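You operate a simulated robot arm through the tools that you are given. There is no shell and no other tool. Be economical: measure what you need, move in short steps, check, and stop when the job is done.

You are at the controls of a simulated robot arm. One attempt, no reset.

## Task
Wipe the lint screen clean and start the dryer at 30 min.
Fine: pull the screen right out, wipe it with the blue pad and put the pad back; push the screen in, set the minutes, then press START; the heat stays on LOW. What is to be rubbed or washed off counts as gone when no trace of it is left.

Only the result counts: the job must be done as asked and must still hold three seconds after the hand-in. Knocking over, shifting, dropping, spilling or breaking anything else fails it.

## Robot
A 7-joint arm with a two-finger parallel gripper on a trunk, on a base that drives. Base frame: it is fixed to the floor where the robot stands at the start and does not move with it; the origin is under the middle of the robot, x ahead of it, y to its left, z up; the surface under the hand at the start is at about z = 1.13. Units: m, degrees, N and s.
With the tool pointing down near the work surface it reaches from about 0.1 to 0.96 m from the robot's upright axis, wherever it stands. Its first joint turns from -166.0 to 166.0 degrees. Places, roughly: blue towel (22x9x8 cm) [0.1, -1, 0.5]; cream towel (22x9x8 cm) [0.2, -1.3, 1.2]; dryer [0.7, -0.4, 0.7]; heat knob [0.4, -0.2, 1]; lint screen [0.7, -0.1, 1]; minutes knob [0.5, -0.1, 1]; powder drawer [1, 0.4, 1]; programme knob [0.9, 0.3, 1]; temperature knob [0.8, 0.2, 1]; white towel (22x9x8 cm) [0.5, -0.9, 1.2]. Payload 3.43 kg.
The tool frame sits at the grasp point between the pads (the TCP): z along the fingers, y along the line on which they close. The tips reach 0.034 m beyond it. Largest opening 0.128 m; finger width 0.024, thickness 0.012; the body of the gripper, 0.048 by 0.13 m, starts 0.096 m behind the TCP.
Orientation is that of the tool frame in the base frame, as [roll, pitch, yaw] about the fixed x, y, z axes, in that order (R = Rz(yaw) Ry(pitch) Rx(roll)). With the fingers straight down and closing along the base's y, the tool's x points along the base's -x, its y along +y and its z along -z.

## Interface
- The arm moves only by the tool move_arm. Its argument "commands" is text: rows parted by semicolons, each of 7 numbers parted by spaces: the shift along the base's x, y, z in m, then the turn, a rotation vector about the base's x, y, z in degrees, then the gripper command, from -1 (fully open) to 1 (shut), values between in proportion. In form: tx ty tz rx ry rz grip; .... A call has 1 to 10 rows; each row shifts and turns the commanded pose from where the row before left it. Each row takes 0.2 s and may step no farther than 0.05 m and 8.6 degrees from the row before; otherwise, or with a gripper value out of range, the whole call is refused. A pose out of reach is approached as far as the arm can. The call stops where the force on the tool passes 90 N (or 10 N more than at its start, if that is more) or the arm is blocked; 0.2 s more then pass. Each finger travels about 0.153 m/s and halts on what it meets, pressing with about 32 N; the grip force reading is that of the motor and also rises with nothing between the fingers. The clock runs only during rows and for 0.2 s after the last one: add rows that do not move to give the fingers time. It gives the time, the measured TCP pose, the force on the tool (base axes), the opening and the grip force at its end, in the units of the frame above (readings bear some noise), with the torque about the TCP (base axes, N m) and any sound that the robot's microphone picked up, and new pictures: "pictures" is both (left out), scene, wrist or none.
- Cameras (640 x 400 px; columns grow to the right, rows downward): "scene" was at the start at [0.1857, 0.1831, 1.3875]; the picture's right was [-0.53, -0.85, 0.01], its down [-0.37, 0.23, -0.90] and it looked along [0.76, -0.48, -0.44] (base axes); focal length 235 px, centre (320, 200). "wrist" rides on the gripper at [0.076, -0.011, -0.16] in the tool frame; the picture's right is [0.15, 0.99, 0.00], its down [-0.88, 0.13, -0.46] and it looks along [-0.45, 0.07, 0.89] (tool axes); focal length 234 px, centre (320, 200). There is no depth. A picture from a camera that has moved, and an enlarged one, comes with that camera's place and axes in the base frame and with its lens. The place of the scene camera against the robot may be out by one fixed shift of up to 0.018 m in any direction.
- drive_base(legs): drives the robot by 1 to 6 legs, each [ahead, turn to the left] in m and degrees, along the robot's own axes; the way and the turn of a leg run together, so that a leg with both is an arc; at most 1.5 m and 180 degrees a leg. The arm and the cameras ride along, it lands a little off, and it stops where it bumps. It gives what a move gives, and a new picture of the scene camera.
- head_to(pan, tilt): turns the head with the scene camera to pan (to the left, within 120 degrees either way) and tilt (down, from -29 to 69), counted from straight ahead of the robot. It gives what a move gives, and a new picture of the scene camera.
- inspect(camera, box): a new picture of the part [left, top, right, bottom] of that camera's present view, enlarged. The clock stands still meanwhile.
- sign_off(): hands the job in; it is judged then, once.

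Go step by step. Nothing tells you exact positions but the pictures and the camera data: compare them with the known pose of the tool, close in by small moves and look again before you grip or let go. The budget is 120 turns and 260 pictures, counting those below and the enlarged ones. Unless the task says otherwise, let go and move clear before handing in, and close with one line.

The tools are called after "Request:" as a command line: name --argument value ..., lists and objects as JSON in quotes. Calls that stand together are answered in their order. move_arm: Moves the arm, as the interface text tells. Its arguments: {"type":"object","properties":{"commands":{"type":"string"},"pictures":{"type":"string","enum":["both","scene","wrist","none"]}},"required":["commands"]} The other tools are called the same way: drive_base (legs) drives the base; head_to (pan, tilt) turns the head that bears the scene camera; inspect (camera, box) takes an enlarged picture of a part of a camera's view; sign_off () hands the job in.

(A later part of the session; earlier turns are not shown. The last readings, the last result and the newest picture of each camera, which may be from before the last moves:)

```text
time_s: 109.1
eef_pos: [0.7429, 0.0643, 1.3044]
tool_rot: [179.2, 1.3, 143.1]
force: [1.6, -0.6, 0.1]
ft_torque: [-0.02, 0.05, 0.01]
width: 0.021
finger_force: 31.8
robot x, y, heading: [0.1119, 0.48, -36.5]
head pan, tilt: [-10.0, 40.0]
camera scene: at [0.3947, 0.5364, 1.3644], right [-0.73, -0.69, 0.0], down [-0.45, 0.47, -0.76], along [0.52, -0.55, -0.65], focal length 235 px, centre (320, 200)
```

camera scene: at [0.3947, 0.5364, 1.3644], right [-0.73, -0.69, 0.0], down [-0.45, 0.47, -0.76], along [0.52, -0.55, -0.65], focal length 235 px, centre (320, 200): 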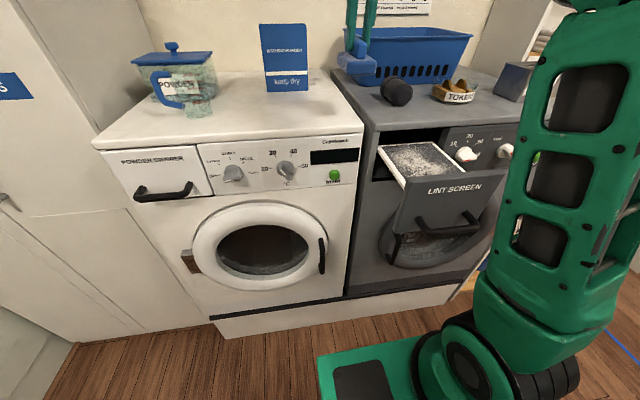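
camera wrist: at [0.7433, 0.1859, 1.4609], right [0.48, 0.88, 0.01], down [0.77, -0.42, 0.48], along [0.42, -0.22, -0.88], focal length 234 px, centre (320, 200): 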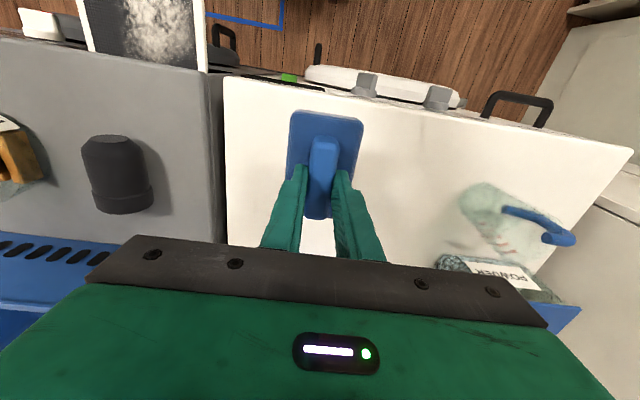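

Request:
move_arm --commands "-0.03 -0.02 0 0 0 0 1;-0.035 -0.01 0 0 0 0 1;-0.04 -0.004 0 0 0 0 1;-0.04 0.003 0 0 0 0 1;-0.04 0.003 0 0 0 0 1" --pictures "both"

```text
time_s: 110.3
eef_pos: [0.5608, 0.0384, 1.3024]
tool_rot: [179.3, 1.1, 143.2]
force: [1.0, -1.1, -0.7]
ft_torque: [0.04, 0.1, 0.03]
width: 0.0208
finger_force: 32.1
robot x, y, heading: [0.1139, 0.4831, -36.7]
head pan, tilt: [-10.0, 40.0]
camera scene: at [0.3949, 0.536, 1.3644], right [-0.73, -0.69, 0.0], down [-0.45, 0.47, -0.76], along [0.52, -0.55, -0.65], focal length 235 px, centre (320, 200)
camera wrist: at [0.4891, 0.0747, 1.4602], right [0.48, 0.88, 0.01], down [0.77, -0.42, 0.47], along [0.42, -0.22, -0.88], focal length 234 px, centre (320, 200)
```

scene: 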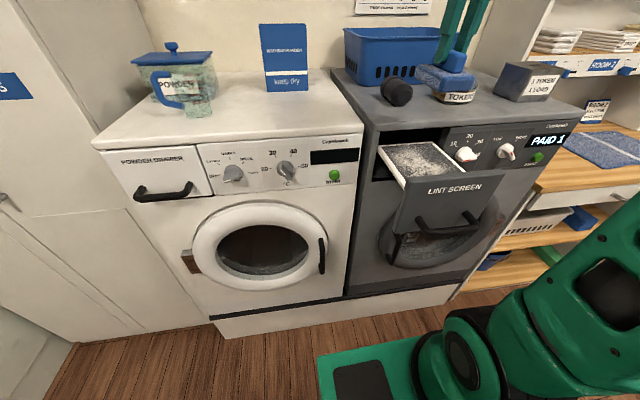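
wrist: 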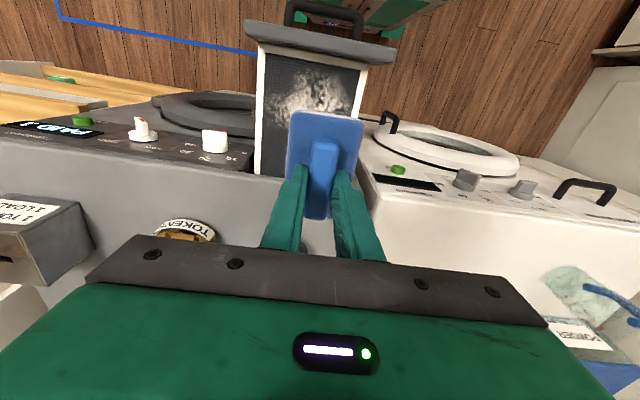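

The pad is over the drawn screen, whose mesh spans about d 0.335-0.485, l 0.275-0.415 at z ~1.08. I centre, then descend slowly until it touches.

Request:
move_arm --commands "-0.0217 -0.0107 -0.02 0.66 0.88 0 1;0 0 -0.04 0 0 0 1;0 0 -0.04 0 0 0 1;0 0 -0.02 0 0 0 1" --pictures "both"

Request:
inspect --camera "scene" --box '[360, 100, 520, 200]'

```text
time_s: 111.3
eef_pos: [0.5373, 0.0262, 1.1826]
tool_rot: [179.3, 0.0, 143.0]
force: [-0.3, 0.2, -0.4]
ft_torque: [-0.01, 0.01, -0.03]
width: 0.0211
finger_force: 32.1
robot x, y, heading: [0.1124, 0.4832, -36.6]
head pan, tilt: [-10.0, 40.0]
camera scene: at [0.3942, 0.5364, 1.3645], right [-0.73, -0.69, 0.0], down [-0.45, 0.47, -0.76], along [0.52, -0.55, -0.65], focal length 235 px, centre (320, 200)
camera wrist: at [0.4677, 0.062, 1.3421], right [0.48, 0.88, 0.01], down [0.78, -0.43, 0.46], along [0.41, -0.21, -0.89], focal length 234 px, centre (320, 200)
```

scene: 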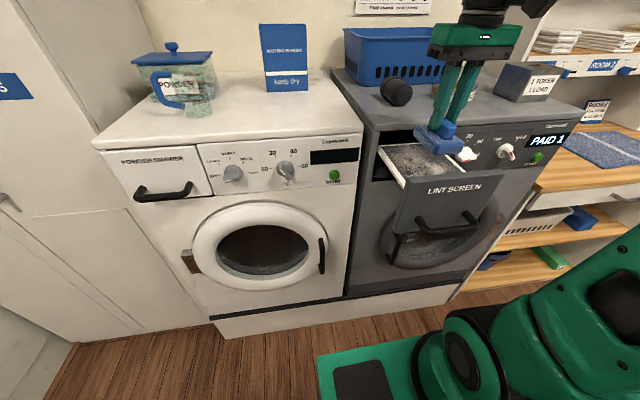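
wrist: 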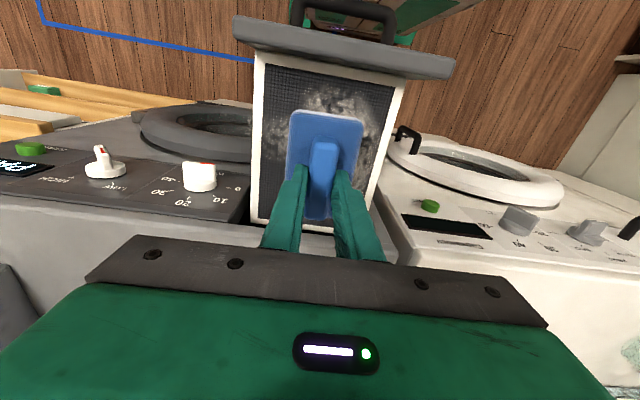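

```text
4.00 times, centred on (440, 150) of scene
camera zoom: at [0.3942, 0.5364, 1.3645], right [-0.73, -0.69, 0.0], down [-0.45, 0.47, -0.76], along [0.52, -0.55, -0.65], focal length 941 px, centre (-160, 400)
```

zoom: 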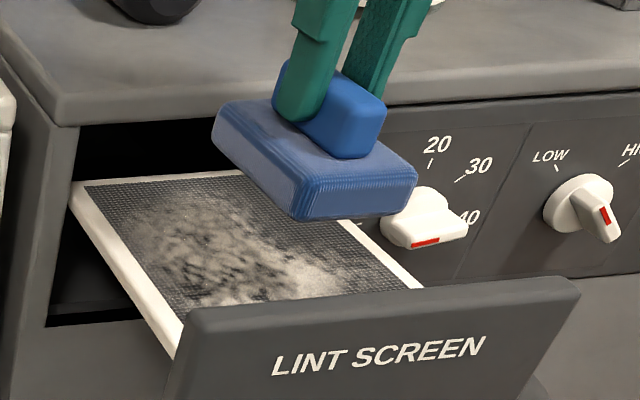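

Request:
move_arm --commands "0 0 -0.01 0 0 0 1;0 0 -0.01 0 0 0 1;0 0 0 0 0 0 1" --pictures "none"

Request:
inspect --camera "scene" --box '[360, 100, 520, 200]'

```text
time_s: 112.1
eef_pos: [0.5367, 0.0279, 1.1624]
tool_rot: [179.3, 0.1, 142.9]
force: [-0.8, -0.6, -0.4]
ft_torque: [0.0, 0.0, 0.02]
width: 0.0207
finger_force: 32.0
robot x, y, heading: [0.1097, 0.4815, -36.7]
head pan, tilt: [-10.0, 40.0]
```

```text
4.00 times, centred on (440, 150) of scene
camera zoom: at [0.3943, 0.5363, 1.3645], right [-0.73, -0.69, 0.0], down [-0.45, 0.47, -0.76], along [0.52, -0.55, -0.65], focal length 941 px, centre (-160, 400)
```

zoom: 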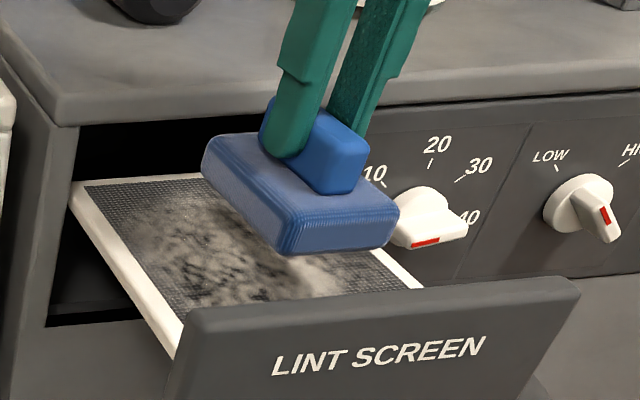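

Request:
move_arm --commands "0 0 -0.008 0 0 0 1;0 0 -0.006 0 0 0 1;0 0 0 0 0 0 1" --pictures "none"

Request:
inspect --camera "scene" --box '[360, 100, 520, 200]'

```text
time_s: 112.9
eef_pos: [0.5399, 0.0261, 1.148]
tool_rot: [179.4, 0.1, 143.1]
force: [-0.5, -1.2, -0.3]
ft_torque: [-0.01, 0.0, 0.03]
width: 0.0209
finger_force: 32.6
robot x, y, heading: [0.1112, 0.4797, -36.7]
head pan, tilt: [-10.0, 40.0]
```

```text
4.00 times, centred on (440, 150) of scene
camera zoom: at [0.3943, 0.5363, 1.3645], right [-0.73, -0.69, 0.0], down [-0.45, 0.47, -0.76], along [0.52, -0.55, -0.65], focal length 941 px, centre (-160, 400)
```

zoom: 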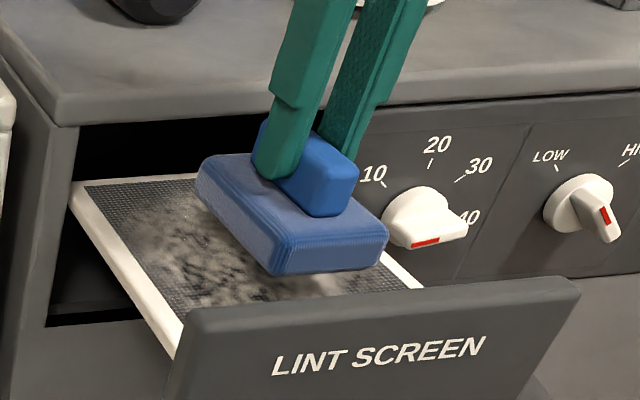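

Request:
move_arm --commands "0 0 -0.006 0 0 0 1;0 0 0 0 0 0 1" --pictures "none"

Request:
move_arm --commands "0 0 -0.005 0 0 0 1;0 0 0 0 0 0 1" --pictures "none"

Request:
inspect --camera "scene" --box '[360, 100, 520, 200]'

```text
time_s: 113.5
eef_pos: [0.5386, 0.0263, 1.142]
tool_rot: [179.3, 0.0, 143.0]
force: [0.3, 0.4, -1.1]
ft_torque: [-0.04, -0.01, 0.0]
width: 0.0207
finger_force: 32.2
robot x, y, heading: [0.1094, 0.4815, -36.5]
head pan, tilt: [-10.0, 40.0]
```

```text
time_s: 114.1
eef_pos: [0.5372, 0.0265, 1.1377]
tool_rot: [179.2, 0.0, 143.0]
force: [-0.8, -0.4, -1.0]
ft_torque: [-0.03, 0.0, 0.01]
width: 0.0206
finger_force: 32.1
robot x, y, heading: [0.1133, 0.4859, -36.5]
head pan, tilt: [-10.0, 40.0]
```

```text
4.00 times, centred on (440, 150) of scene
camera zoom: at [0.3943, 0.5363, 1.3645], right [-0.73, -0.69, 0.0], down [-0.45, 0.47, -0.76], along [0.52, -0.55, -0.65], focal length 941 px, centre (-160, 400)
```

zoom: 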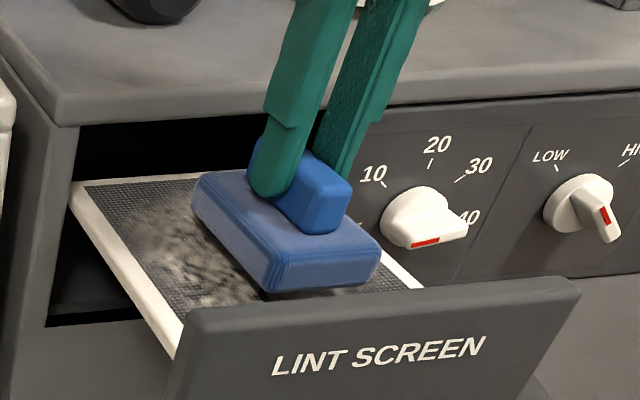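

Request:
move_arm --commands "0 0 -0.004 0 0 0 1;0 0 0 0 0 0 1" --pictures "none"

Request:
move_arm --commands "0 0 -0.004 0 0 0 1;0 0 0 0 0 0 1" --pictures "none"

Request:
inspect --camera "scene" --box '[360, 100, 520, 200]'

```text
time_s: 114.7
eef_pos: [0.5377, 0.0274, 1.1336]
tool_rot: [179.3, 0.0, 143.2]
force: [-0.4, 0.0, -0.4]
ft_torque: [0.03, 0.0, -0.03]
width: 0.021
finger_force: 31.4
robot x, y, heading: [0.1106, 0.4809, -36.5]
head pan, tilt: [-10.0, 40.0]
```

```text
time_s: 115.3
eef_pos: [0.5381, 0.0259, 1.1286]
tool_rot: [179.3, 0.2, 143.1]
force: [0.0, 0.3, -1.7]
ft_torque: [0.03, 0.0, -0.02]
width: 0.0208
finger_force: 31.7
robot x, y, heading: [0.1115, 0.4807, -36.7]
head pan, tilt: [-10.0, 40.0]
```

```text
4.00 times, centred on (440, 150) of scene
camera zoom: at [0.3943, 0.5363, 1.3645], right [-0.73, -0.69, 0.0], down [-0.45, 0.47, -0.76], along [0.52, -0.55, -0.65], focal length 941 px, centre (-160, 400)
```

zoom: 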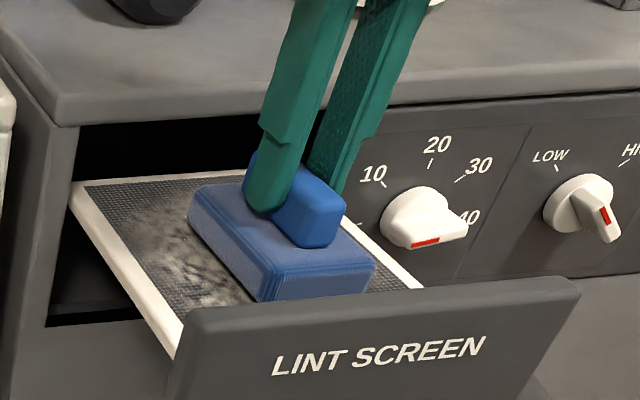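

Request:
move_arm --commands "0 0 -0.004 0 0 0 1;0 0 0 0 0 0 1" --pictures "none"

Request:
move_arm --commands "0 0 -0.004 0 0 0 1;0 0 0 0 0 0 1" --pictures "none"

Request:
move_arm --commands "0 0 -0.004 0 0 0 1;0 0 0 0 0 0 1" --pictures "scene"

```text
time_s: 115.9
eef_pos: [0.5376, 0.0258, 1.1257]
tool_rot: [179.3, 0.1, 143.0]
force: [0.1, -0.2, 0.4]
ft_torque: [0.0, -0.02, -0.03]
width: 0.021
finger_force: 32.0
robot x, y, heading: [0.1085, 0.4845, -36.8]
head pan, tilt: [-10.0, 40.0]
```

```text
time_s: 116.5
eef_pos: [0.5389, 0.0269, 1.1241]
tool_rot: [179.3, 0.3, 143.1]
force: [4.7, -0.2, 33.1]
ft_torque: [0.05, 0.45, -0.01]
width: 0.021
finger_force: 31.8
robot x, y, heading: [0.1138, 0.4834, -36.7]
head pan, tilt: [-10.0, 40.0]
```

```text
time_s: 117.1
eef_pos: [0.5374, 0.0262, 1.1189]
tool_rot: [179.4, 0.4, 143.0]
force: [4.3, -0.3, 47.1]
ft_torque: [-0.34, 0.02, -0.03]
width: 0.021
finger_force: 32.4
robot x, y, heading: [0.1144, 0.4863, -36.7]
head pan, tilt: [-10.0, 40.0]
camera scene: at [0.3935, 0.5373, 1.3646], right [-0.73, -0.69, 0.0], down [-0.45, 0.47, -0.76], along [0.52, -0.55, -0.65], focal length 235 px, centre (320, 200)
```

scene: 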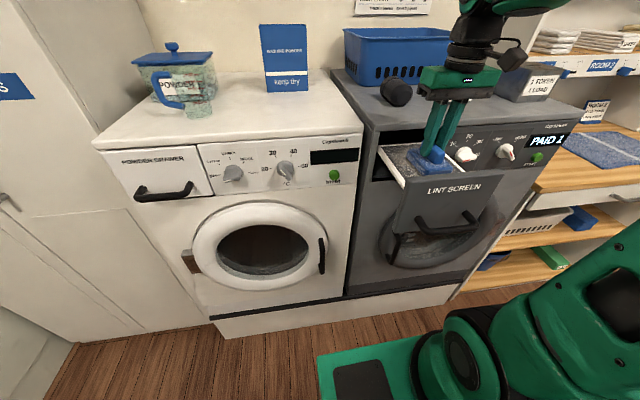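

The pad touches the screen at TCP z ≈ 1.123. I ease the pressure a little and wipe with strokes across the screen (so the drawer isn't pushed in).

Request:
move_arm --commands "0 0 0.003 0 0 0 1;-0.012 -0.016 0 0 0 0 1;-0.012 -0.016 0 0 0 0 1;0.012 0.016 0 0 0 0 1;0.012 0.016 0 0 0 0 1;0.012 0.016 0 0 0 0 1;0.012 0.016 0 0 0 0 1;-0.012 -0.016 0 0 0 0 1;-0.012 -0.016 0 0 0 0 1" --pictures "both"

Request:
inspect --camera "scene" --box '[360, 100, 520, 200]'

```text
time_s: 119.1
eef_pos: [0.5369, 0.0257, 1.1215]
tool_rot: [179.3, 0.0, 143.1]
force: [-0.3, 1.0, -0.8]
ft_torque: [0.01, -0.02, 0.04]
width: 0.0209
finger_force: 31.9
robot x, y, heading: [0.1109, 0.4854, -36.8]
head pan, tilt: [-10.0, 40.0]
camera scene: at [0.3943, 0.5364, 1.3645], right [-0.73, -0.69, 0.0], down [-0.45, 0.47, -0.76], along [0.52, -0.55, -0.65], focal length 235 px, centre (320, 200)
camera wrist: at [0.4687, 0.0611, 1.2814], right [0.48, 0.88, 0.01], down [0.78, -0.43, 0.46], along [0.41, -0.21, -0.89], focal length 234 px, centre (320, 200)
```

scene: 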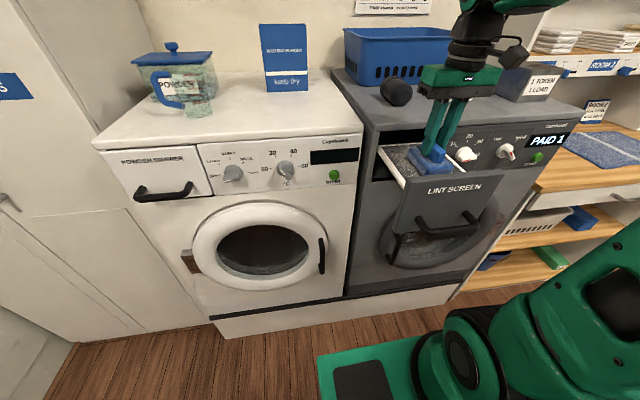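
wrist: 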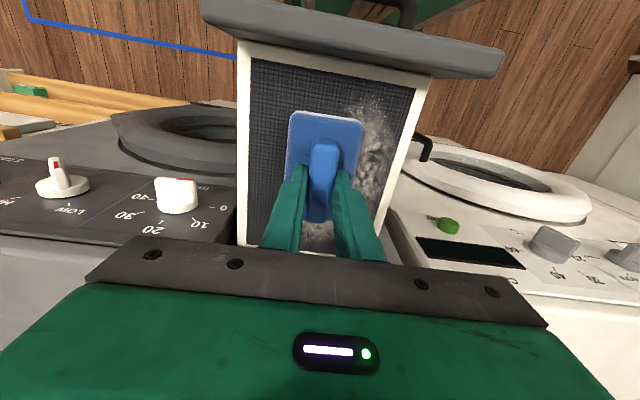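

```text
4.00 times, centred on (440, 150) of scene
camera zoom: at [0.3943, 0.5364, 1.3645], right [-0.73, -0.69, 0.0], down [-0.45, 0.47, -0.76], along [0.52, -0.55, -0.65], focal length 941 px, centre (-160, 400)
```

zoom: 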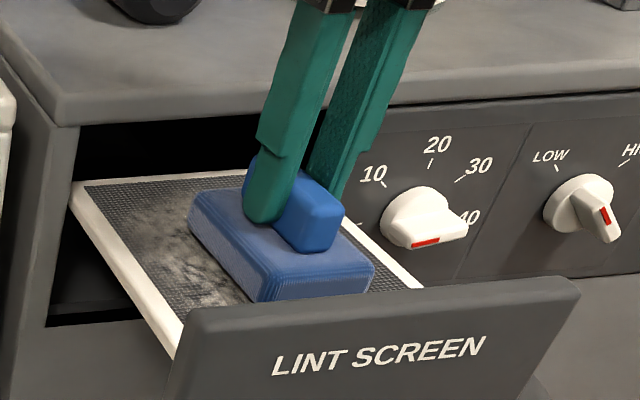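

The right part is already clean but contact was lost. I press 4 mm lower and stroke over the left part.

Request:
move_arm --commands "0 0 -0.004 0 0 0 1;0 0 0 0 0 0 1;0.009 0.012 0 0 0 0 1;0.009 0.012 0 0 0 0 1;0.009 0.012 0 0 0 0 1" --pictures "wrist"

```text
time_s: 120.3
eef_pos: [0.5648, 0.0612, 1.1192]
tool_rot: [179.2, 0.3, 143.0]
force: [-10.3, -14.4, 45.3]
ft_torque: [-1.0, 0.48, 0.0]
width: 0.0215
finger_force: 31.4
robot x, y, heading: [0.1055, 0.4834, -36.7]
head pan, tilt: [-10.0, 40.0]
camera wrist: at [0.4947, 0.0972, 1.2779], right [0.48, 0.88, 0.01], down [0.78, -0.43, 0.46], along [0.41, -0.21, -0.89], focal length 234 px, centre (320, 200)
```

wrist: 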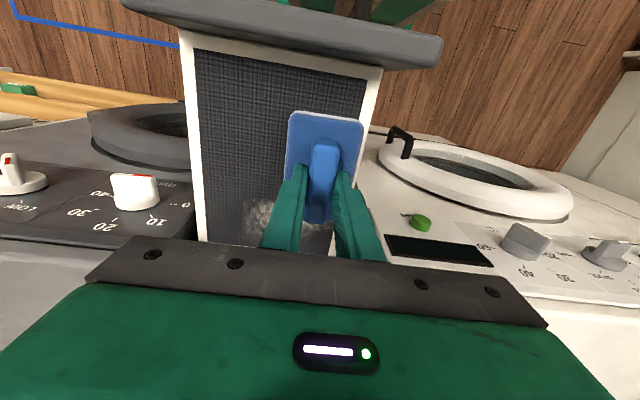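

Only a strip at the rear remains. I lift a few millimetres, go back further and wipe across there.

Request:
move_arm --commands "0 0 0.007 0 0 0 1;-0.009 -0.04 0 0 0 0 1;-0.006 -0.032 0 0 0 0 1;0.01 -0.03 0 0 0 0 1;0 0 -0.007 0 0 0 1;0 0 0 0 0 0 1" --pictures "wrist"

```text
time_s: 121.7
eef_pos: [0.5592, -0.0359, 1.1184]
tool_rot: [179.3, 0.1, 143.1]
force: [-21.7, 29.7, 29.4]
ft_torque: [0.14, 0.37, -0.25]
width: 0.0215
finger_force: 32.2
robot x, y, heading: [0.1082, 0.4844, -36.8]
head pan, tilt: [-10.0, 40.0]
camera wrist: at [0.4903, -0.0013, 1.2784], right [0.48, 0.88, 0.01], down [0.78, -0.43, 0.46], along [0.41, -0.21, -0.89], focal length 234 px, centre (320, 200)
```

wrist: 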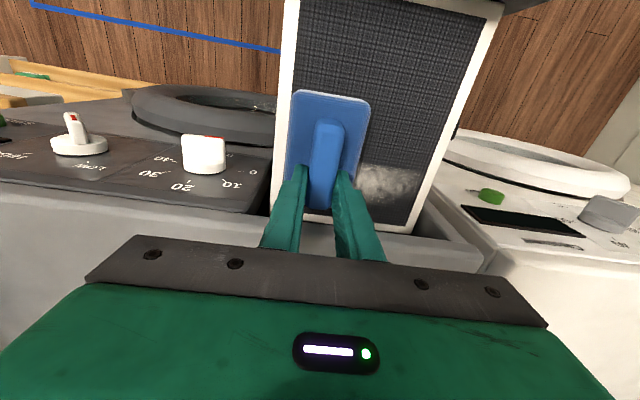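

Request:
move_arm --commands "-0.003 0.002 0 0 0 0 1;0.009 0.012 0 0 0 0 1;0.009 0.012 0 0 0 0 1;0.009 0.012 0 0 0 0 1;0.009 0.012 0 0 0 0 1;0.009 0.012 0 0 0 0 1;0.006 0.008 0 0 0 0 1" --pictures "wrist"

```text
time_s: 123.3
eef_pos: [0.6076, 0.0303, 1.1159]
tool_rot: [179.2, 0.2, 143.1]
force: [-7.3, -9.2, 29.0]
ft_torque: [-0.87, 0.32, -0.24]
width: 0.0212
finger_force: 32.0
robot x, y, heading: [0.1092, 0.4825, -36.5]
head pan, tilt: [-10.0, 40.0]
camera wrist: at [0.5378, 0.066, 1.2759], right [0.48, 0.88, 0.01], down [0.78, -0.43, 0.46], along [0.41, -0.21, -0.89], focal length 234 px, centre (320, 200)
```

wrist: 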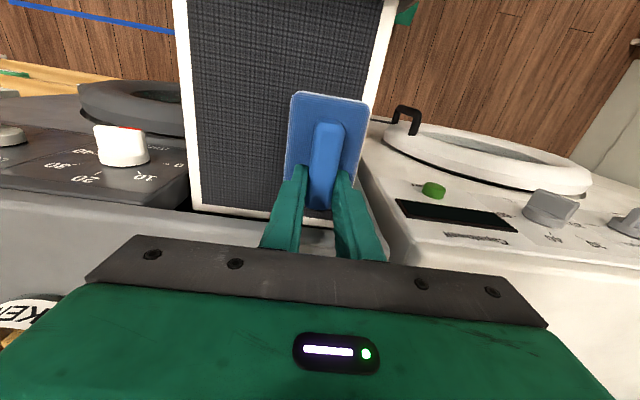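

It looks clean. I lift the pad, draw it back from under the top edge, raise it and inspect the screen.

Request:
move_arm --commands "0 0 0.006 0 0 0 1;-0.028 0.02 0 0 0 0 1;-0.02 0.014 0.02 0 0 0 1;0 0 0.04 0 0 0 1;0 0 0.045 0 0 0 1;0.03 0.025 0.03 0 0 0 1;0.03 0.025 0.02 0 0 0 1;0.03 0.025 0 0 0 0 1" --pictures "wrist"

Request:
inspect --camera "scene" --box '[360, 120, 520, 220]'

Request:
inspect --camera "wrist" --box '[100, 0, 340, 150]'

```text
time_s: 125.1
eef_pos: [0.6488, 0.1387, 1.2788]
tool_rot: [179.1, 0.1, 143.0]
force: [-0.6, 0.0, -0.4]
ft_torque: [0.04, -0.01, -0.02]
width: 0.021
finger_force: 31.6
robot x, y, heading: [0.1088, 0.4823, -36.6]
head pan, tilt: [-10.0, 40.0]
camera wrist: at [0.579, 0.1747, 1.4375], right [0.48, 0.88, 0.01], down [0.78, -0.43, 0.46], along [0.41, -0.21, -0.89], focal length 234 px, centre (320, 200)
```

wrist: 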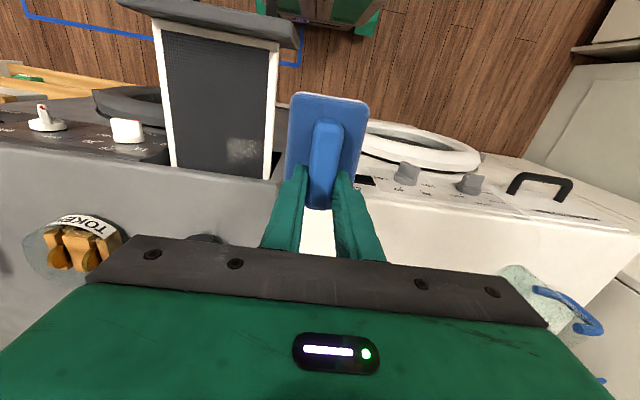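

```text
4.00 times, centred on (440, 170) of scene
camera zoom: at [0.394, 0.5363, 1.3646], right [-0.73, -0.69, 0.0], down [-0.45, 0.47, -0.76], along [0.52, -0.55, -0.65], focal length 941 px, centre (-160, 320)
```

zoom: 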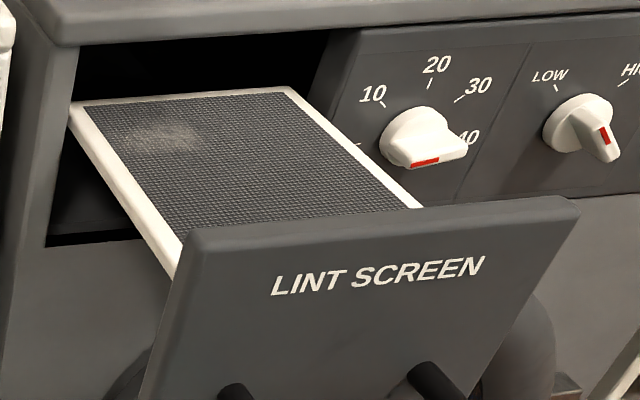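

```text
2.67 times, centred on (220, 75) of wrist
camera zoom: at [0.579, 0.1747, 1.4375], right [0.48, 0.88, 0.01], down [0.78, -0.43, 0.46], along [0.41, -0.21, -0.89], focal length 624 px, centre (587, 533)
```

zoom: 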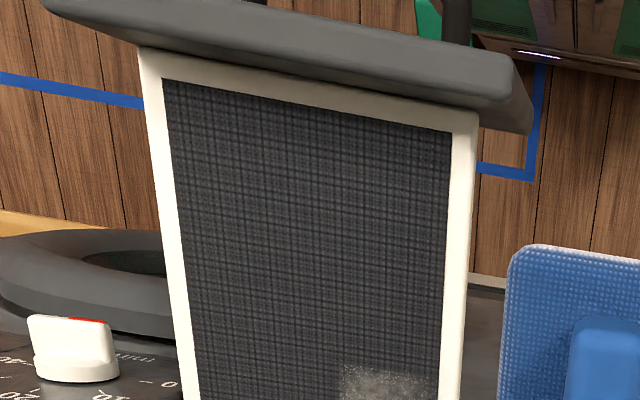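

A faint patch is left at the rear left (d≈0.48, l≈0.38). I go back and rub that spot again with several strokes.

Request:
move_arm --commands "-0.0283 -0.0288 0 0 0 0 1;-0.0283 -0.0288 -0.02 0 0 0 1;-0.0283 -0.0288 -0.02 0 0 0 1;0 0 -0.04 0 0 0 1;0 0 -0.04 0 0 0 1;0 0 -0.03 0 0 0 1;0 0 -0.005 0 0 0 1" --pictures "wrist"

```text
time_s: 126.7
eef_pos: [0.5636, 0.0527, 1.1216]
tool_rot: [179.4, 0.2, 143.1]
force: [-0.2, -0.2, -0.3]
ft_torque: [-0.03, -0.03, -0.03]
width: 0.0208
finger_force: 32.5
robot x, y, heading: [0.1074, 0.4809, -36.5]
head pan, tilt: [-10.0, 40.0]
camera wrist: at [0.495, 0.0879, 1.2814], right [0.48, 0.88, 0.01], down [0.78, -0.43, 0.46], along [0.41, -0.21, -0.89], focal length 234 px, centre (320, 200)
```

wrist: 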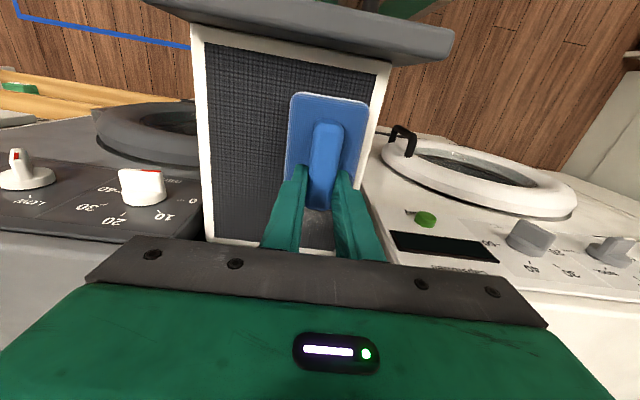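

Request:
move_arm --commands "0.0208 -0.0156 0 0 0 0 1;0.0208 -0.0156 0 0 0 0 1;0 0 -0.007 0 0 0 1;-0.012 -0.016 0 0 0 0 1;-0.009 -0.012 0 0 0 0 1;0.012 0.016 0 0 0 0 1;0.015 0.02 0 0 0 0 1;-0.012 -0.016 0 0 0 0 1;-0.009 -0.012 0 0 0 0 1;0.015 0.02 0 0 0 0 1" --pictures "wrist"

```text
time_s: 128.9
eef_pos: [0.6033, 0.0216, 1.117]
tool_rot: [179.2, 0.2, 142.6]
force: [-33.4, 3.7, 8.9]
ft_torque: [-0.26, 1.2, -0.52]
width: 0.0211
finger_force: 31.8
robot x, y, heading: [0.1109, 0.4782, -36.7]
head pan, tilt: [-10.0, 40.0]
camera wrist: at [0.5344, 0.0562, 1.2763], right [0.48, 0.88, 0.01], down [0.78, -0.43, 0.46], along [0.41, -0.21, -0.89], focal length 234 px, centre (320, 200)
```

wrist: 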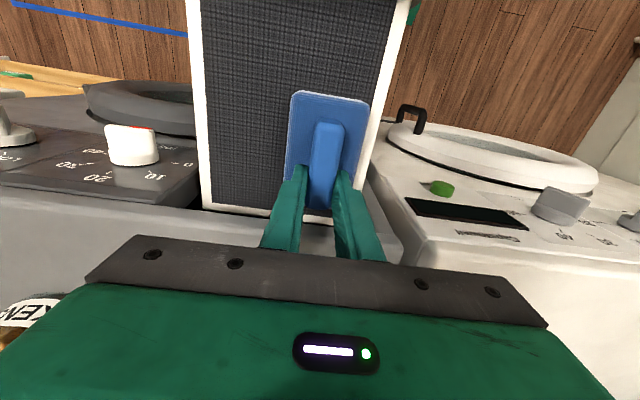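

Request:
move_arm --commands "0 0 0.006 0 0 0 1;-0.028 0.02 0 0 0 0 1;-0.012 0.009 0.02 0 0 0 1;0 0 0.04 0 0 0 1;0.03 0.025 0.04 0 0 0 1;0.03 0.025 0.02 0 0 0 1" --pictures "none"

Request:
inspect --camera "scene" --box '[360, 120, 520, 220]'

Request:
inspect --camera "wrist" --box '[130, 100, 290, 200]'

```text
refused: row 5 steps farther than a row can; nothing moved
```

```text
4.00 times, centred on (440, 170) of scene
camera zoom: at [0.3926, 0.5368, 1.3648], right [-0.73, -0.69, 0.0], down [-0.45, 0.47, -0.76], along [0.52, -0.55, -0.65], focal length 941 px, centre (-160, 320)
```

zoom: 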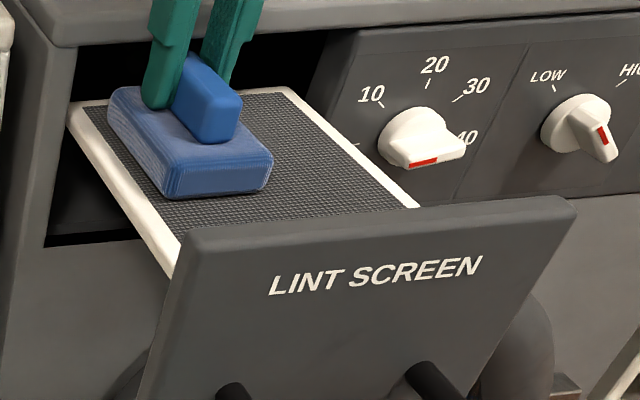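

```text
4.00 times, centred on (210, 150) of wrist
camera zoom: at [0.5344, 0.0562, 1.2763], right [0.48, 0.88, 0.01], down [0.78, -0.43, 0.46], along [0.41, -0.21, -0.89], focal length 937 px, centre (760, 400)
```

zoom: 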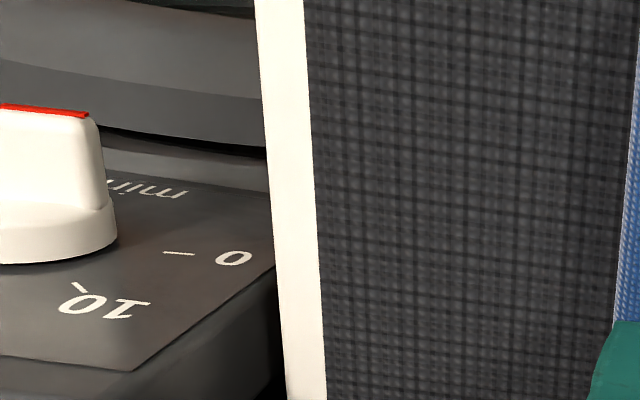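

Request:
move_arm --commands "0 0 0.006 0 0 0 1;-0.028 0.02 0 0 0 0 1;-0.012 0.009 0.02 0 0 0 1;0 0 0.04 0 0 0 1;0.02 0.02 0.03 0 0 0 1;0.025 0.025 0.03 0 0 0 1;0.025 0.025 0.02 0 0 0 1" --pictures "none"

Request:
inspect --camera "scene" --box '[360, 120, 520, 220]'

Request:
inspect --camera "wrist" --box '[140, 40, 300, 200]'

```text
time_s: 130.5
eef_pos: [0.6389, 0.1219, 1.2654]
tool_rot: [179.2, 0.2, 143.1]
force: [-0.8, 0.0, -1.5]
ft_torque: [0.03, -0.05, -0.01]
width: 0.0209
finger_force: 32.0
robot x, y, heading: [0.116, 0.4826, -36.7]
head pan, tilt: [-10.0, 40.0]
```

```text
4.00 times, centred on (440, 170) of scene
camera zoom: at [0.394, 0.5363, 1.3646], right [-0.73, -0.69, 0.0], down [-0.45, 0.47, -0.76], along [0.52, -0.55, -0.65], focal length 941 px, centre (-160, 320)
```

zoom: 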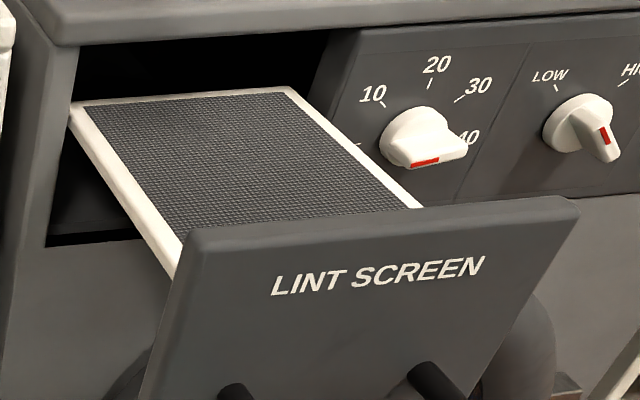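

```text
2.50 times, centred on (220, 120) of wrist
camera zoom: at [0.5693, 0.1565, 1.4232], right [0.48, 0.88, 0.01], down [0.78, -0.43, 0.46], along [0.41, -0.21, -0.89], focal length 585 px, centre (570, 400)
```

zoom: 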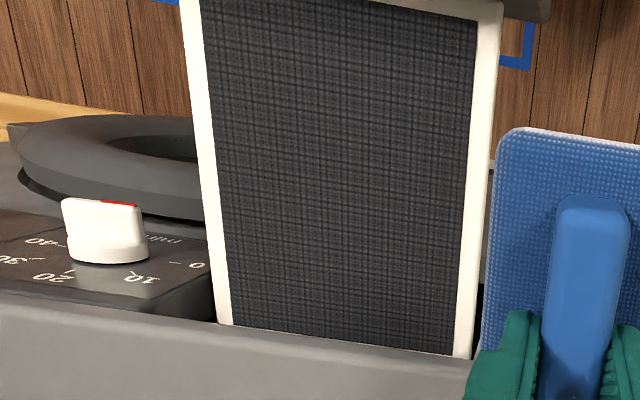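

The screen is spotless. Now I carry the pad back to its original place on the washer.

Request:
move_arm --commands "0.042 -0.0034 0 0 0 0 1;0.042 -0.0034 0 0 0 0 1;0.042 -0.0034 0 0 0 0 1;0.042 -0.0034 -0.01 0 0 0 1;0.0416 -0.0034 -0.02 0 0 0 1;0 0 -0.02 0 0 0 1;0 0 -0.008 0 0 0 1" --pictures "wrist"

Request:
inspect --camera "scene" --box '[260, 60, 380, 135]'

```text
time_s: 132.1
eef_pos: [0.8478, 0.1042, 1.2022]
tool_rot: [179.2, 0.1, 142.9]
force: [0.1, 0.8, -0.9]
ft_torque: [0.02, -0.03, 0.04]
width: 0.0209
finger_force: 32.1
robot x, y, heading: [0.1145, 0.4842, -36.5]
head pan, tilt: [-10.0, 40.0]
camera wrist: at [0.7787, 0.1396, 1.3626], right [0.48, 0.88, 0.01], down [0.78, -0.43, 0.46], along [0.41, -0.21, -0.89], focal length 234 px, centre (320, 200)
```

wrist: 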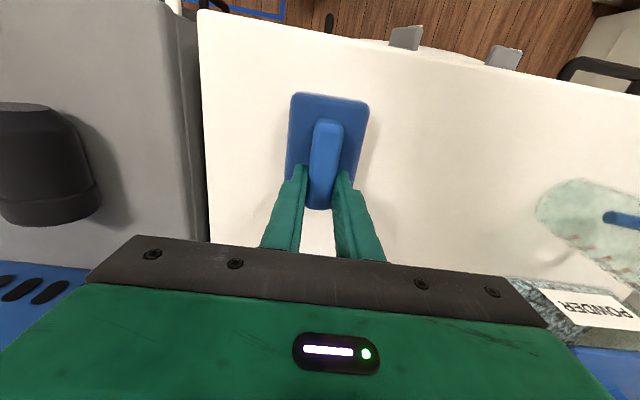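

```text
5.33 times, centred on (320, 98) of scene
camera zoom: at [0.3945, 0.5363, 1.3645], right [-0.73, -0.69, 0.0], down [-0.45, 0.47, -0.76], along [0.52, -0.55, -0.65], focal length 1255 px, centre (320, 747)
```

zoom: 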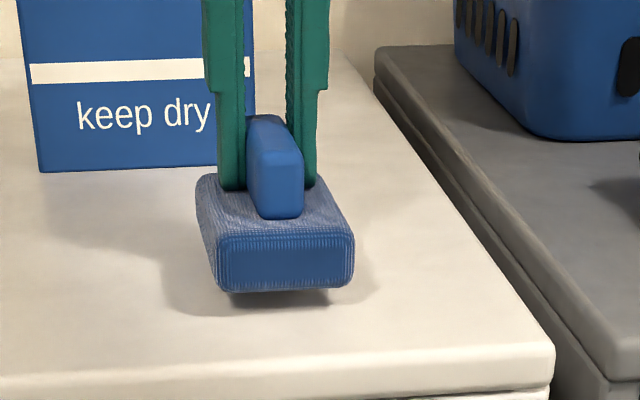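

It hangs about 1 cm above its old place. I lower gently until it touches.

Request:
move_arm --commands "0 0 -0.004 0 0 0 1;0 0 -0.003 0 0 0 1;0 0 0 0 0 0 1" --pictures "none"

Request:
inspect --camera "scene" --box '[260, 60, 380, 135]'

```text
time_s: 132.9
eef_pos: [0.8482, 0.1037, 1.1962]
tool_rot: [179.2, 0.1, 143.1]
force: [0.4, -0.3, 0.2]
ft_torque: [-0.03, 0.0, -0.02]
width: 0.0209
finger_force: 32.4
robot x, y, heading: [0.1099, 0.4871, -36.4]
head pan, tilt: [-10.0, 40.0]
```

```text
5.33 times, centred on (320, 98) of scene
camera zoom: at [0.3944, 0.5363, 1.3645], right [-0.73, -0.69, 0.0], down [-0.45, 0.47, -0.76], along [0.52, -0.55, -0.65], focal length 1255 px, centre (320, 747)
```

zoom: 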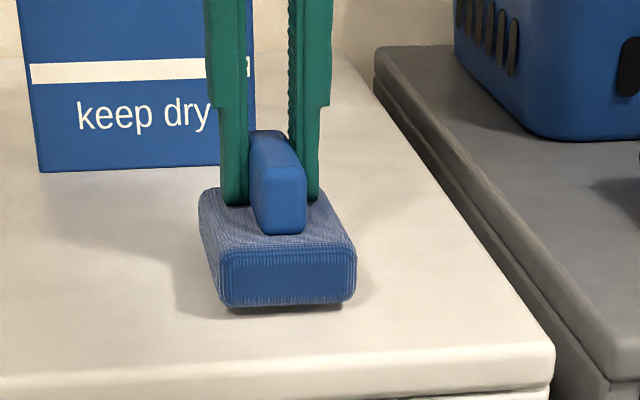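

Request:
move_arm --commands "0.002 0.0025 -0.002 0 0 0 1;0 0 0 0 0 0 1" --pictures "none"

Request:
move_arm --commands "0 0 -0.002 0 0 0 1;0 0 0 0 0 0 1" --pictures "none"

Request:
inspect --camera "scene" --box '[260, 60, 380, 135]'

```text
time_s: 133.5
eef_pos: [0.8485, 0.1058, 1.195]
tool_rot: [179.2, 0.2, 143.0]
force: [0.1, -0.2, -0.3]
ft_torque: [-0.03, 0.0, -0.05]
width: 0.0208
finger_force: 32.4
robot x, y, heading: [0.109, 0.4843, -36.6]
head pan, tilt: [-10.0, 40.0]
```

```text
time_s: 134.1
eef_pos: [0.8485, 0.1068, 1.1927]
tool_rot: [179.2, 0.1, 143.0]
force: [0.9, 0.1, 1.7]
ft_torque: [-0.1, -0.07, 0.03]
width: 0.021
finger_force: 31.9
robot x, y, heading: [0.1097, 0.4839, -36.7]
head pan, tilt: [-10.0, 40.0]
```

```text
5.33 times, centred on (320, 98) of scene
camera zoom: at [0.3943, 0.5364, 1.3645], right [-0.73, -0.69, 0.0], down [-0.45, 0.47, -0.76], along [0.52, -0.55, -0.65], focal length 1255 px, centre (320, 747)
```

zoom: 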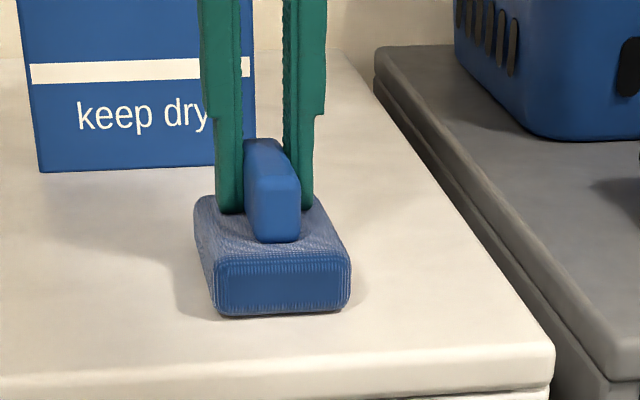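

The pad rests on its old place. I open and rise.

Request:
move_arm --commands "0 0 0 0 0 0 0.4;0 0 0 0 0 0 0.1;0 0 0.01 0 0 0 0;0 0 0.04 0 0 0 0;0 0 0.045 0 0 0 0;0 0 0.045 0 0 0 0" --pictures "both"

```text
time_s: 135.3
eef_pos: [0.8397, 0.1156, 1.2916]
tool_rot: [178.7, 2.5, 143.2]
force: [17.5, 1.2, -24.5]
ft_torque: [-1.07, 0.65, -0.66]
width: 0.0641
finger_force: 0.0
out of reach, approached as far as the arm can: row 6
robot x, y, heading: [0.1096, 0.4852, -36.6]
head pan, tilt: [-10.0, 40.0]
stopped in row 6: the force on the tool passed its limit at 313 N (the readings are from after the stop); the commanded pose is now the measured one
camera scene: at [0.3941, 0.5364, 1.3645], right [-0.73, -0.69, 0.0], down [-0.45, 0.47, -0.76], along [0.52, -0.55, -0.65], focal length 235 px, centre (320, 200)
camera wrist: at [0.7646, 0.1534, 1.4476], right [0.48, 0.88, 0.02], down [0.76, -0.42, 0.5], along [0.44, -0.22, -0.87], focal length 234 px, centre (320, 200)
```

scene: 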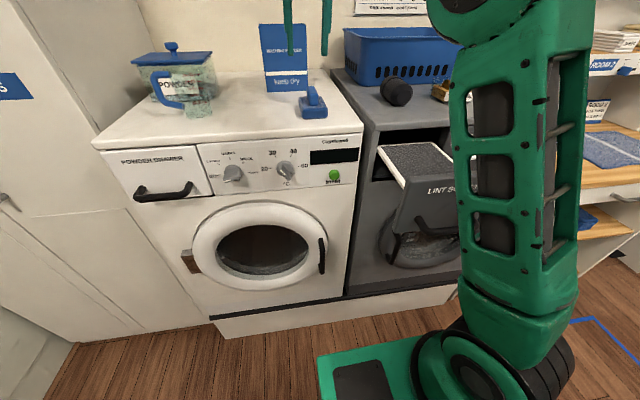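
wrist: 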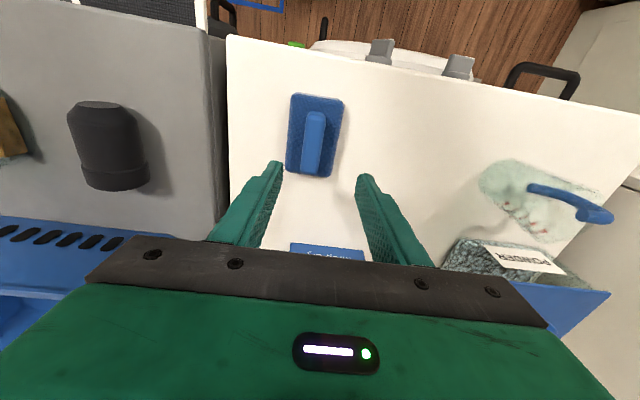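

The pad is back. The arm met its own limit going up, so I come down a little and return along the way I came, closing the fingers for pushing later.

Request:
move_arm --commands "0 0 -0.015 0.8 1.3 0 0;0 0 -0.012 0.8 1 0 0;-0.035 -0.01 0 0 0 0 0;-0.042 0.0 0 0 0 0 1;-0.042 0.0 0 0 0 0 1;-0.042 0.0 0 0 0 0 1;-0.04 -0.02 0 0 0 0 1" --pictures "scene"

```text
time_s: 136.9
eef_pos: [0.6393, 0.0833, 1.2635]
tool_rot: [178.8, -0.6, 143.1]
force: [0.4, 0.0, -0.7]
ft_torque: [-0.01, 0.05, 0.02]
width: 0.0
finger_force: 31.8
robot x, y, heading: [0.1115, 0.4836, -36.9]
head pan, tilt: [-10.0, 40.0]
camera scene: at [0.3948, 0.5363, 1.3644], right [-0.73, -0.69, 0.0], down [-0.45, 0.47, -0.76], along [0.52, -0.55, -0.65], focal length 235 px, centre (320, 200)
```

scene: 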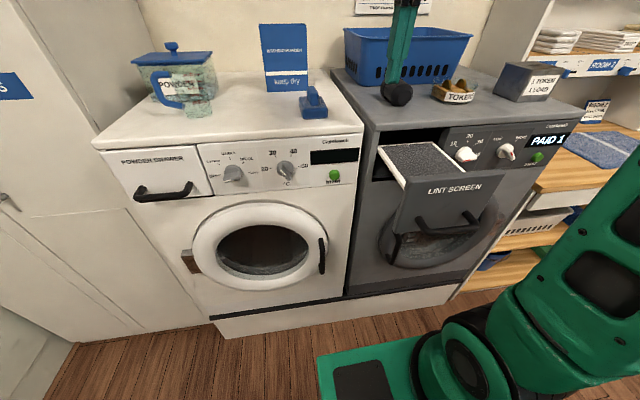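

Rather than driving again, I'll lean the fingertips back toward the robot, reach over the front panel and draw the screen in from its outer face.

Request:
move_arm --commands "-0.0349 0.0043 0 4.5 6 0 1;-0.0349 0.0043 0 4.5 6 0 1;-0.0349 0.0043 0 4.5 6 0 1;-0.0349 0.0043 0 4.5 6 0 1;-0.0349 0.0043 0 0 0 0 1" --pictures "both"

```text
time_s: 137.5
eef_pos: [0.5867, 0.0947, 1.2705]
tool_rot: [179.0, -7.5, 143.1]
force: [26.2, -54.9, -131.5]
ft_torque: [6.35, -1.13, 1.75]
width: 0.0
finger_force: 32.0
robot x, y, heading: [0.1062, 0.4789, -36.6]
head pan, tilt: [-10.0, 40.0]
stopped in row 2: the force on the tool passed its limit at 276 N (the readings are from after the stop); the commanded pose is now the measured one
camera scene: at [0.3939, 0.5366, 1.3645], right [-0.73, -0.69, 0.0], down [-0.45, 0.47, -0.76], along [0.52, -0.55, -0.65], focal length 235 px, centre (320, 200)
camera wrist: at [0.5339, 0.1166, 1.439], right [0.48, 0.88, 0.04], down [0.82, -0.46, 0.34], along [0.31, -0.13, -0.94], focal length 234 px, centre (320, 200)
```

scene: 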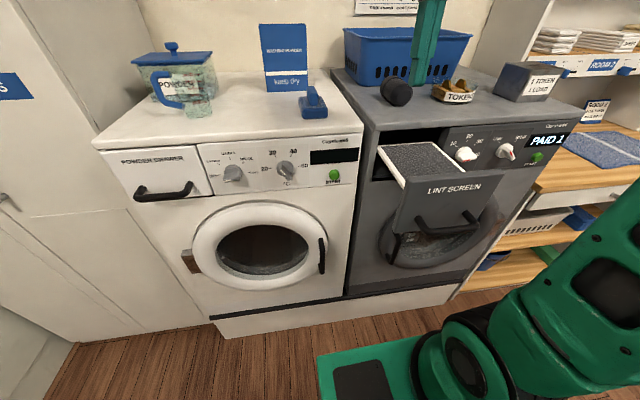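
wrist: 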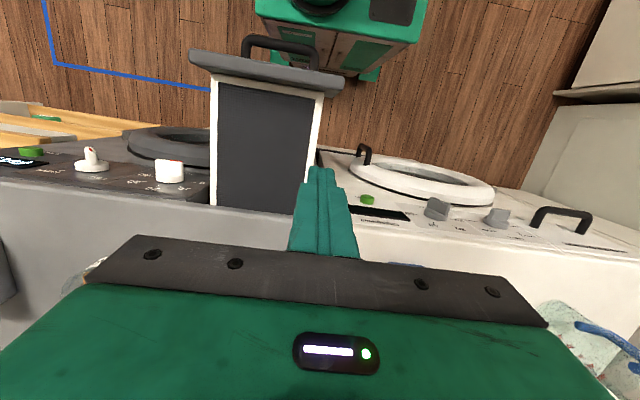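

Leaning back makes the hand hit its own forearm, so I undo that. I'll go back to the sideways standing place, where pulling and pushing in front of the screen works: first swing the arm to the right.

Request:
move_arm --commands "0 -0.01 0 -4.2 -5.6 0 1;0 -0.01 0 -4.5 -6 0 1;0 -0.01 0.01 -4.5 -6 0 1" --pictures "none"

Request:
move_arm --commands "-0.0347 -0.0302 0 0 0 -7 1;-0.0376 -0.0264 0 0 0 -7 1;-0.0402 -0.0224 0 0 0 -7 1;-0.0423 -0.0181 0 0 0 -7 1;-0.0439 -0.0137 0 0 0 -7 1;-0.0451 -0.009 0 0 0 -7 1" --pictures "none"

```text
time_s: 138.3
eef_pos: [0.5868, 0.0649, 1.28]
tool_rot: [178.9, 13.8, 142.9]
force: [0.0, -0.7, 0.1]
ft_torque: [0.0, 0.02, 0.01]
width: 0.0002
finger_force: 31.9
robot x, y, heading: [0.1122, 0.4847, -36.7]
head pan, tilt: [-10.0, 40.0]
```

```text
time_s: 139.7
eef_pos: [0.3398, -0.0564, 1.2794]
tool_rot: [178.9, 13.7, 100.8]
force: [1.0, 0.3, 0.4]
ft_torque: [-0.01, 0.04, 0.02]
width: 0.0
finger_force: 31.4
robot x, y, heading: [0.1094, 0.482, -36.5]
head pan, tilt: [-10.0, 40.0]
```

I notice that with the hand turned like this I can get close in front of the panel's right part from here. I move (high) to in front of the panel at l≈0.27 and check.

Request:
move_arm --commands "0.0128 0.0371 0 0 0 0 1;0.0128 0.0371 0 0 0 0 1;0.0128 0.0371 0 0 0 0 1" --pictures "both"

```text
time_s: 140.5
eef_pos: [0.3804, 0.0553, 1.2814]
tool_rot: [178.9, 13.7, 100.9]
force: [0.8, -0.5, 0.2]
ft_torque: [0.06, 0.03, 0.02]
width: 0.0001
finger_force: 32.1
robot x, y, heading: [0.1094, 0.484, -36.7]
head pan, tilt: [-10.0, 40.0]
camera scene: at [0.3943, 0.536, 1.3645], right [-0.73, -0.69, 0.0], down [-0.45, 0.47, -0.76], along [0.52, -0.55, -0.65], focal length 235 px, centre (320, 200)
camera wrist: at [0.3459, 0.1617, 1.4189], right [0.94, 0.33, -0.02], down [0.26, -0.71, 0.65], along [0.2, -0.62, -0.76], focal length 234 px, centre (320, 200)
```

scene: 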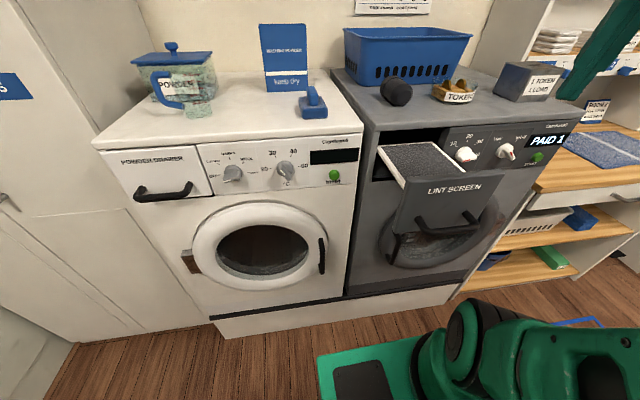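
wrist: 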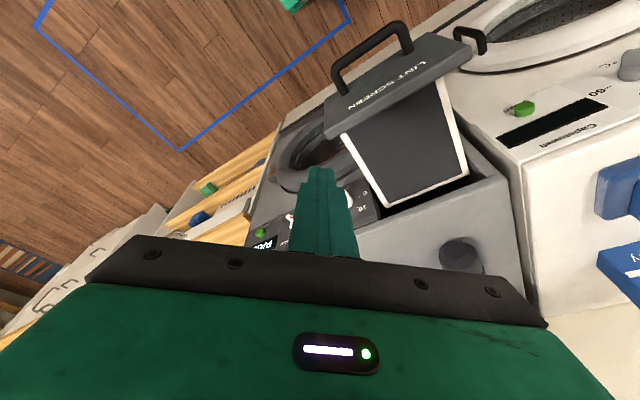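

Free there. The panel front is at d≈0.288; I shift to d 0.25, l 0.305 and lower so the tip is in front of the panel, above the handle.

Request:
move_arm --commands "0.0026 0.0393 0 0 0 0 1;0 0 -0.045 0 0 0 1;0 0 -0.045 0 0 0 1;0 0 -0.03 0 0 0 1" --pictures "both"

```text
time_s: 141.5
eef_pos: [0.3825, 0.0959, 1.1581]
tool_rot: [178.8, 13.8, 101.1]
force: [0.3, -1.1, -0.2]
ft_torque: [0.02, 0.02, 0.05]
width: 0.0
finger_force: 31.6
robot x, y, heading: [0.1094, 0.4814, -36.7]
head pan, tilt: [-10.0, 40.0]
camera scene: at [0.3942, 0.5365, 1.3645], right [-0.73, -0.69, 0.0], down [-0.45, 0.47, -0.76], along [0.52, -0.55, -0.65], focal length 235 px, centre (320, 200)
camera wrist: at [0.3475, 0.2027, 1.296], right [0.94, 0.33, -0.02], down [0.26, -0.71, 0.65], along [0.21, -0.62, -0.76], focal length 234 px, centre (320, 200)
```

scene: 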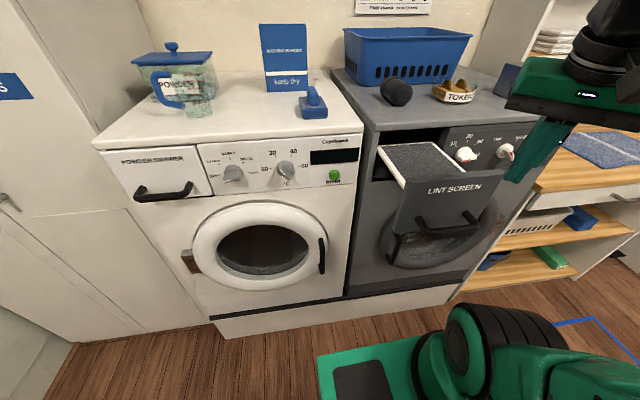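
wrist: 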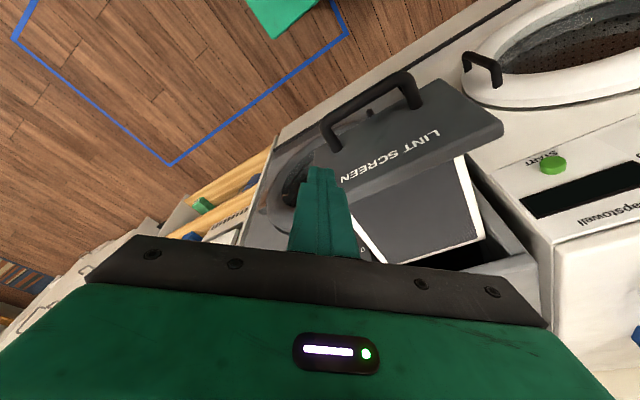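

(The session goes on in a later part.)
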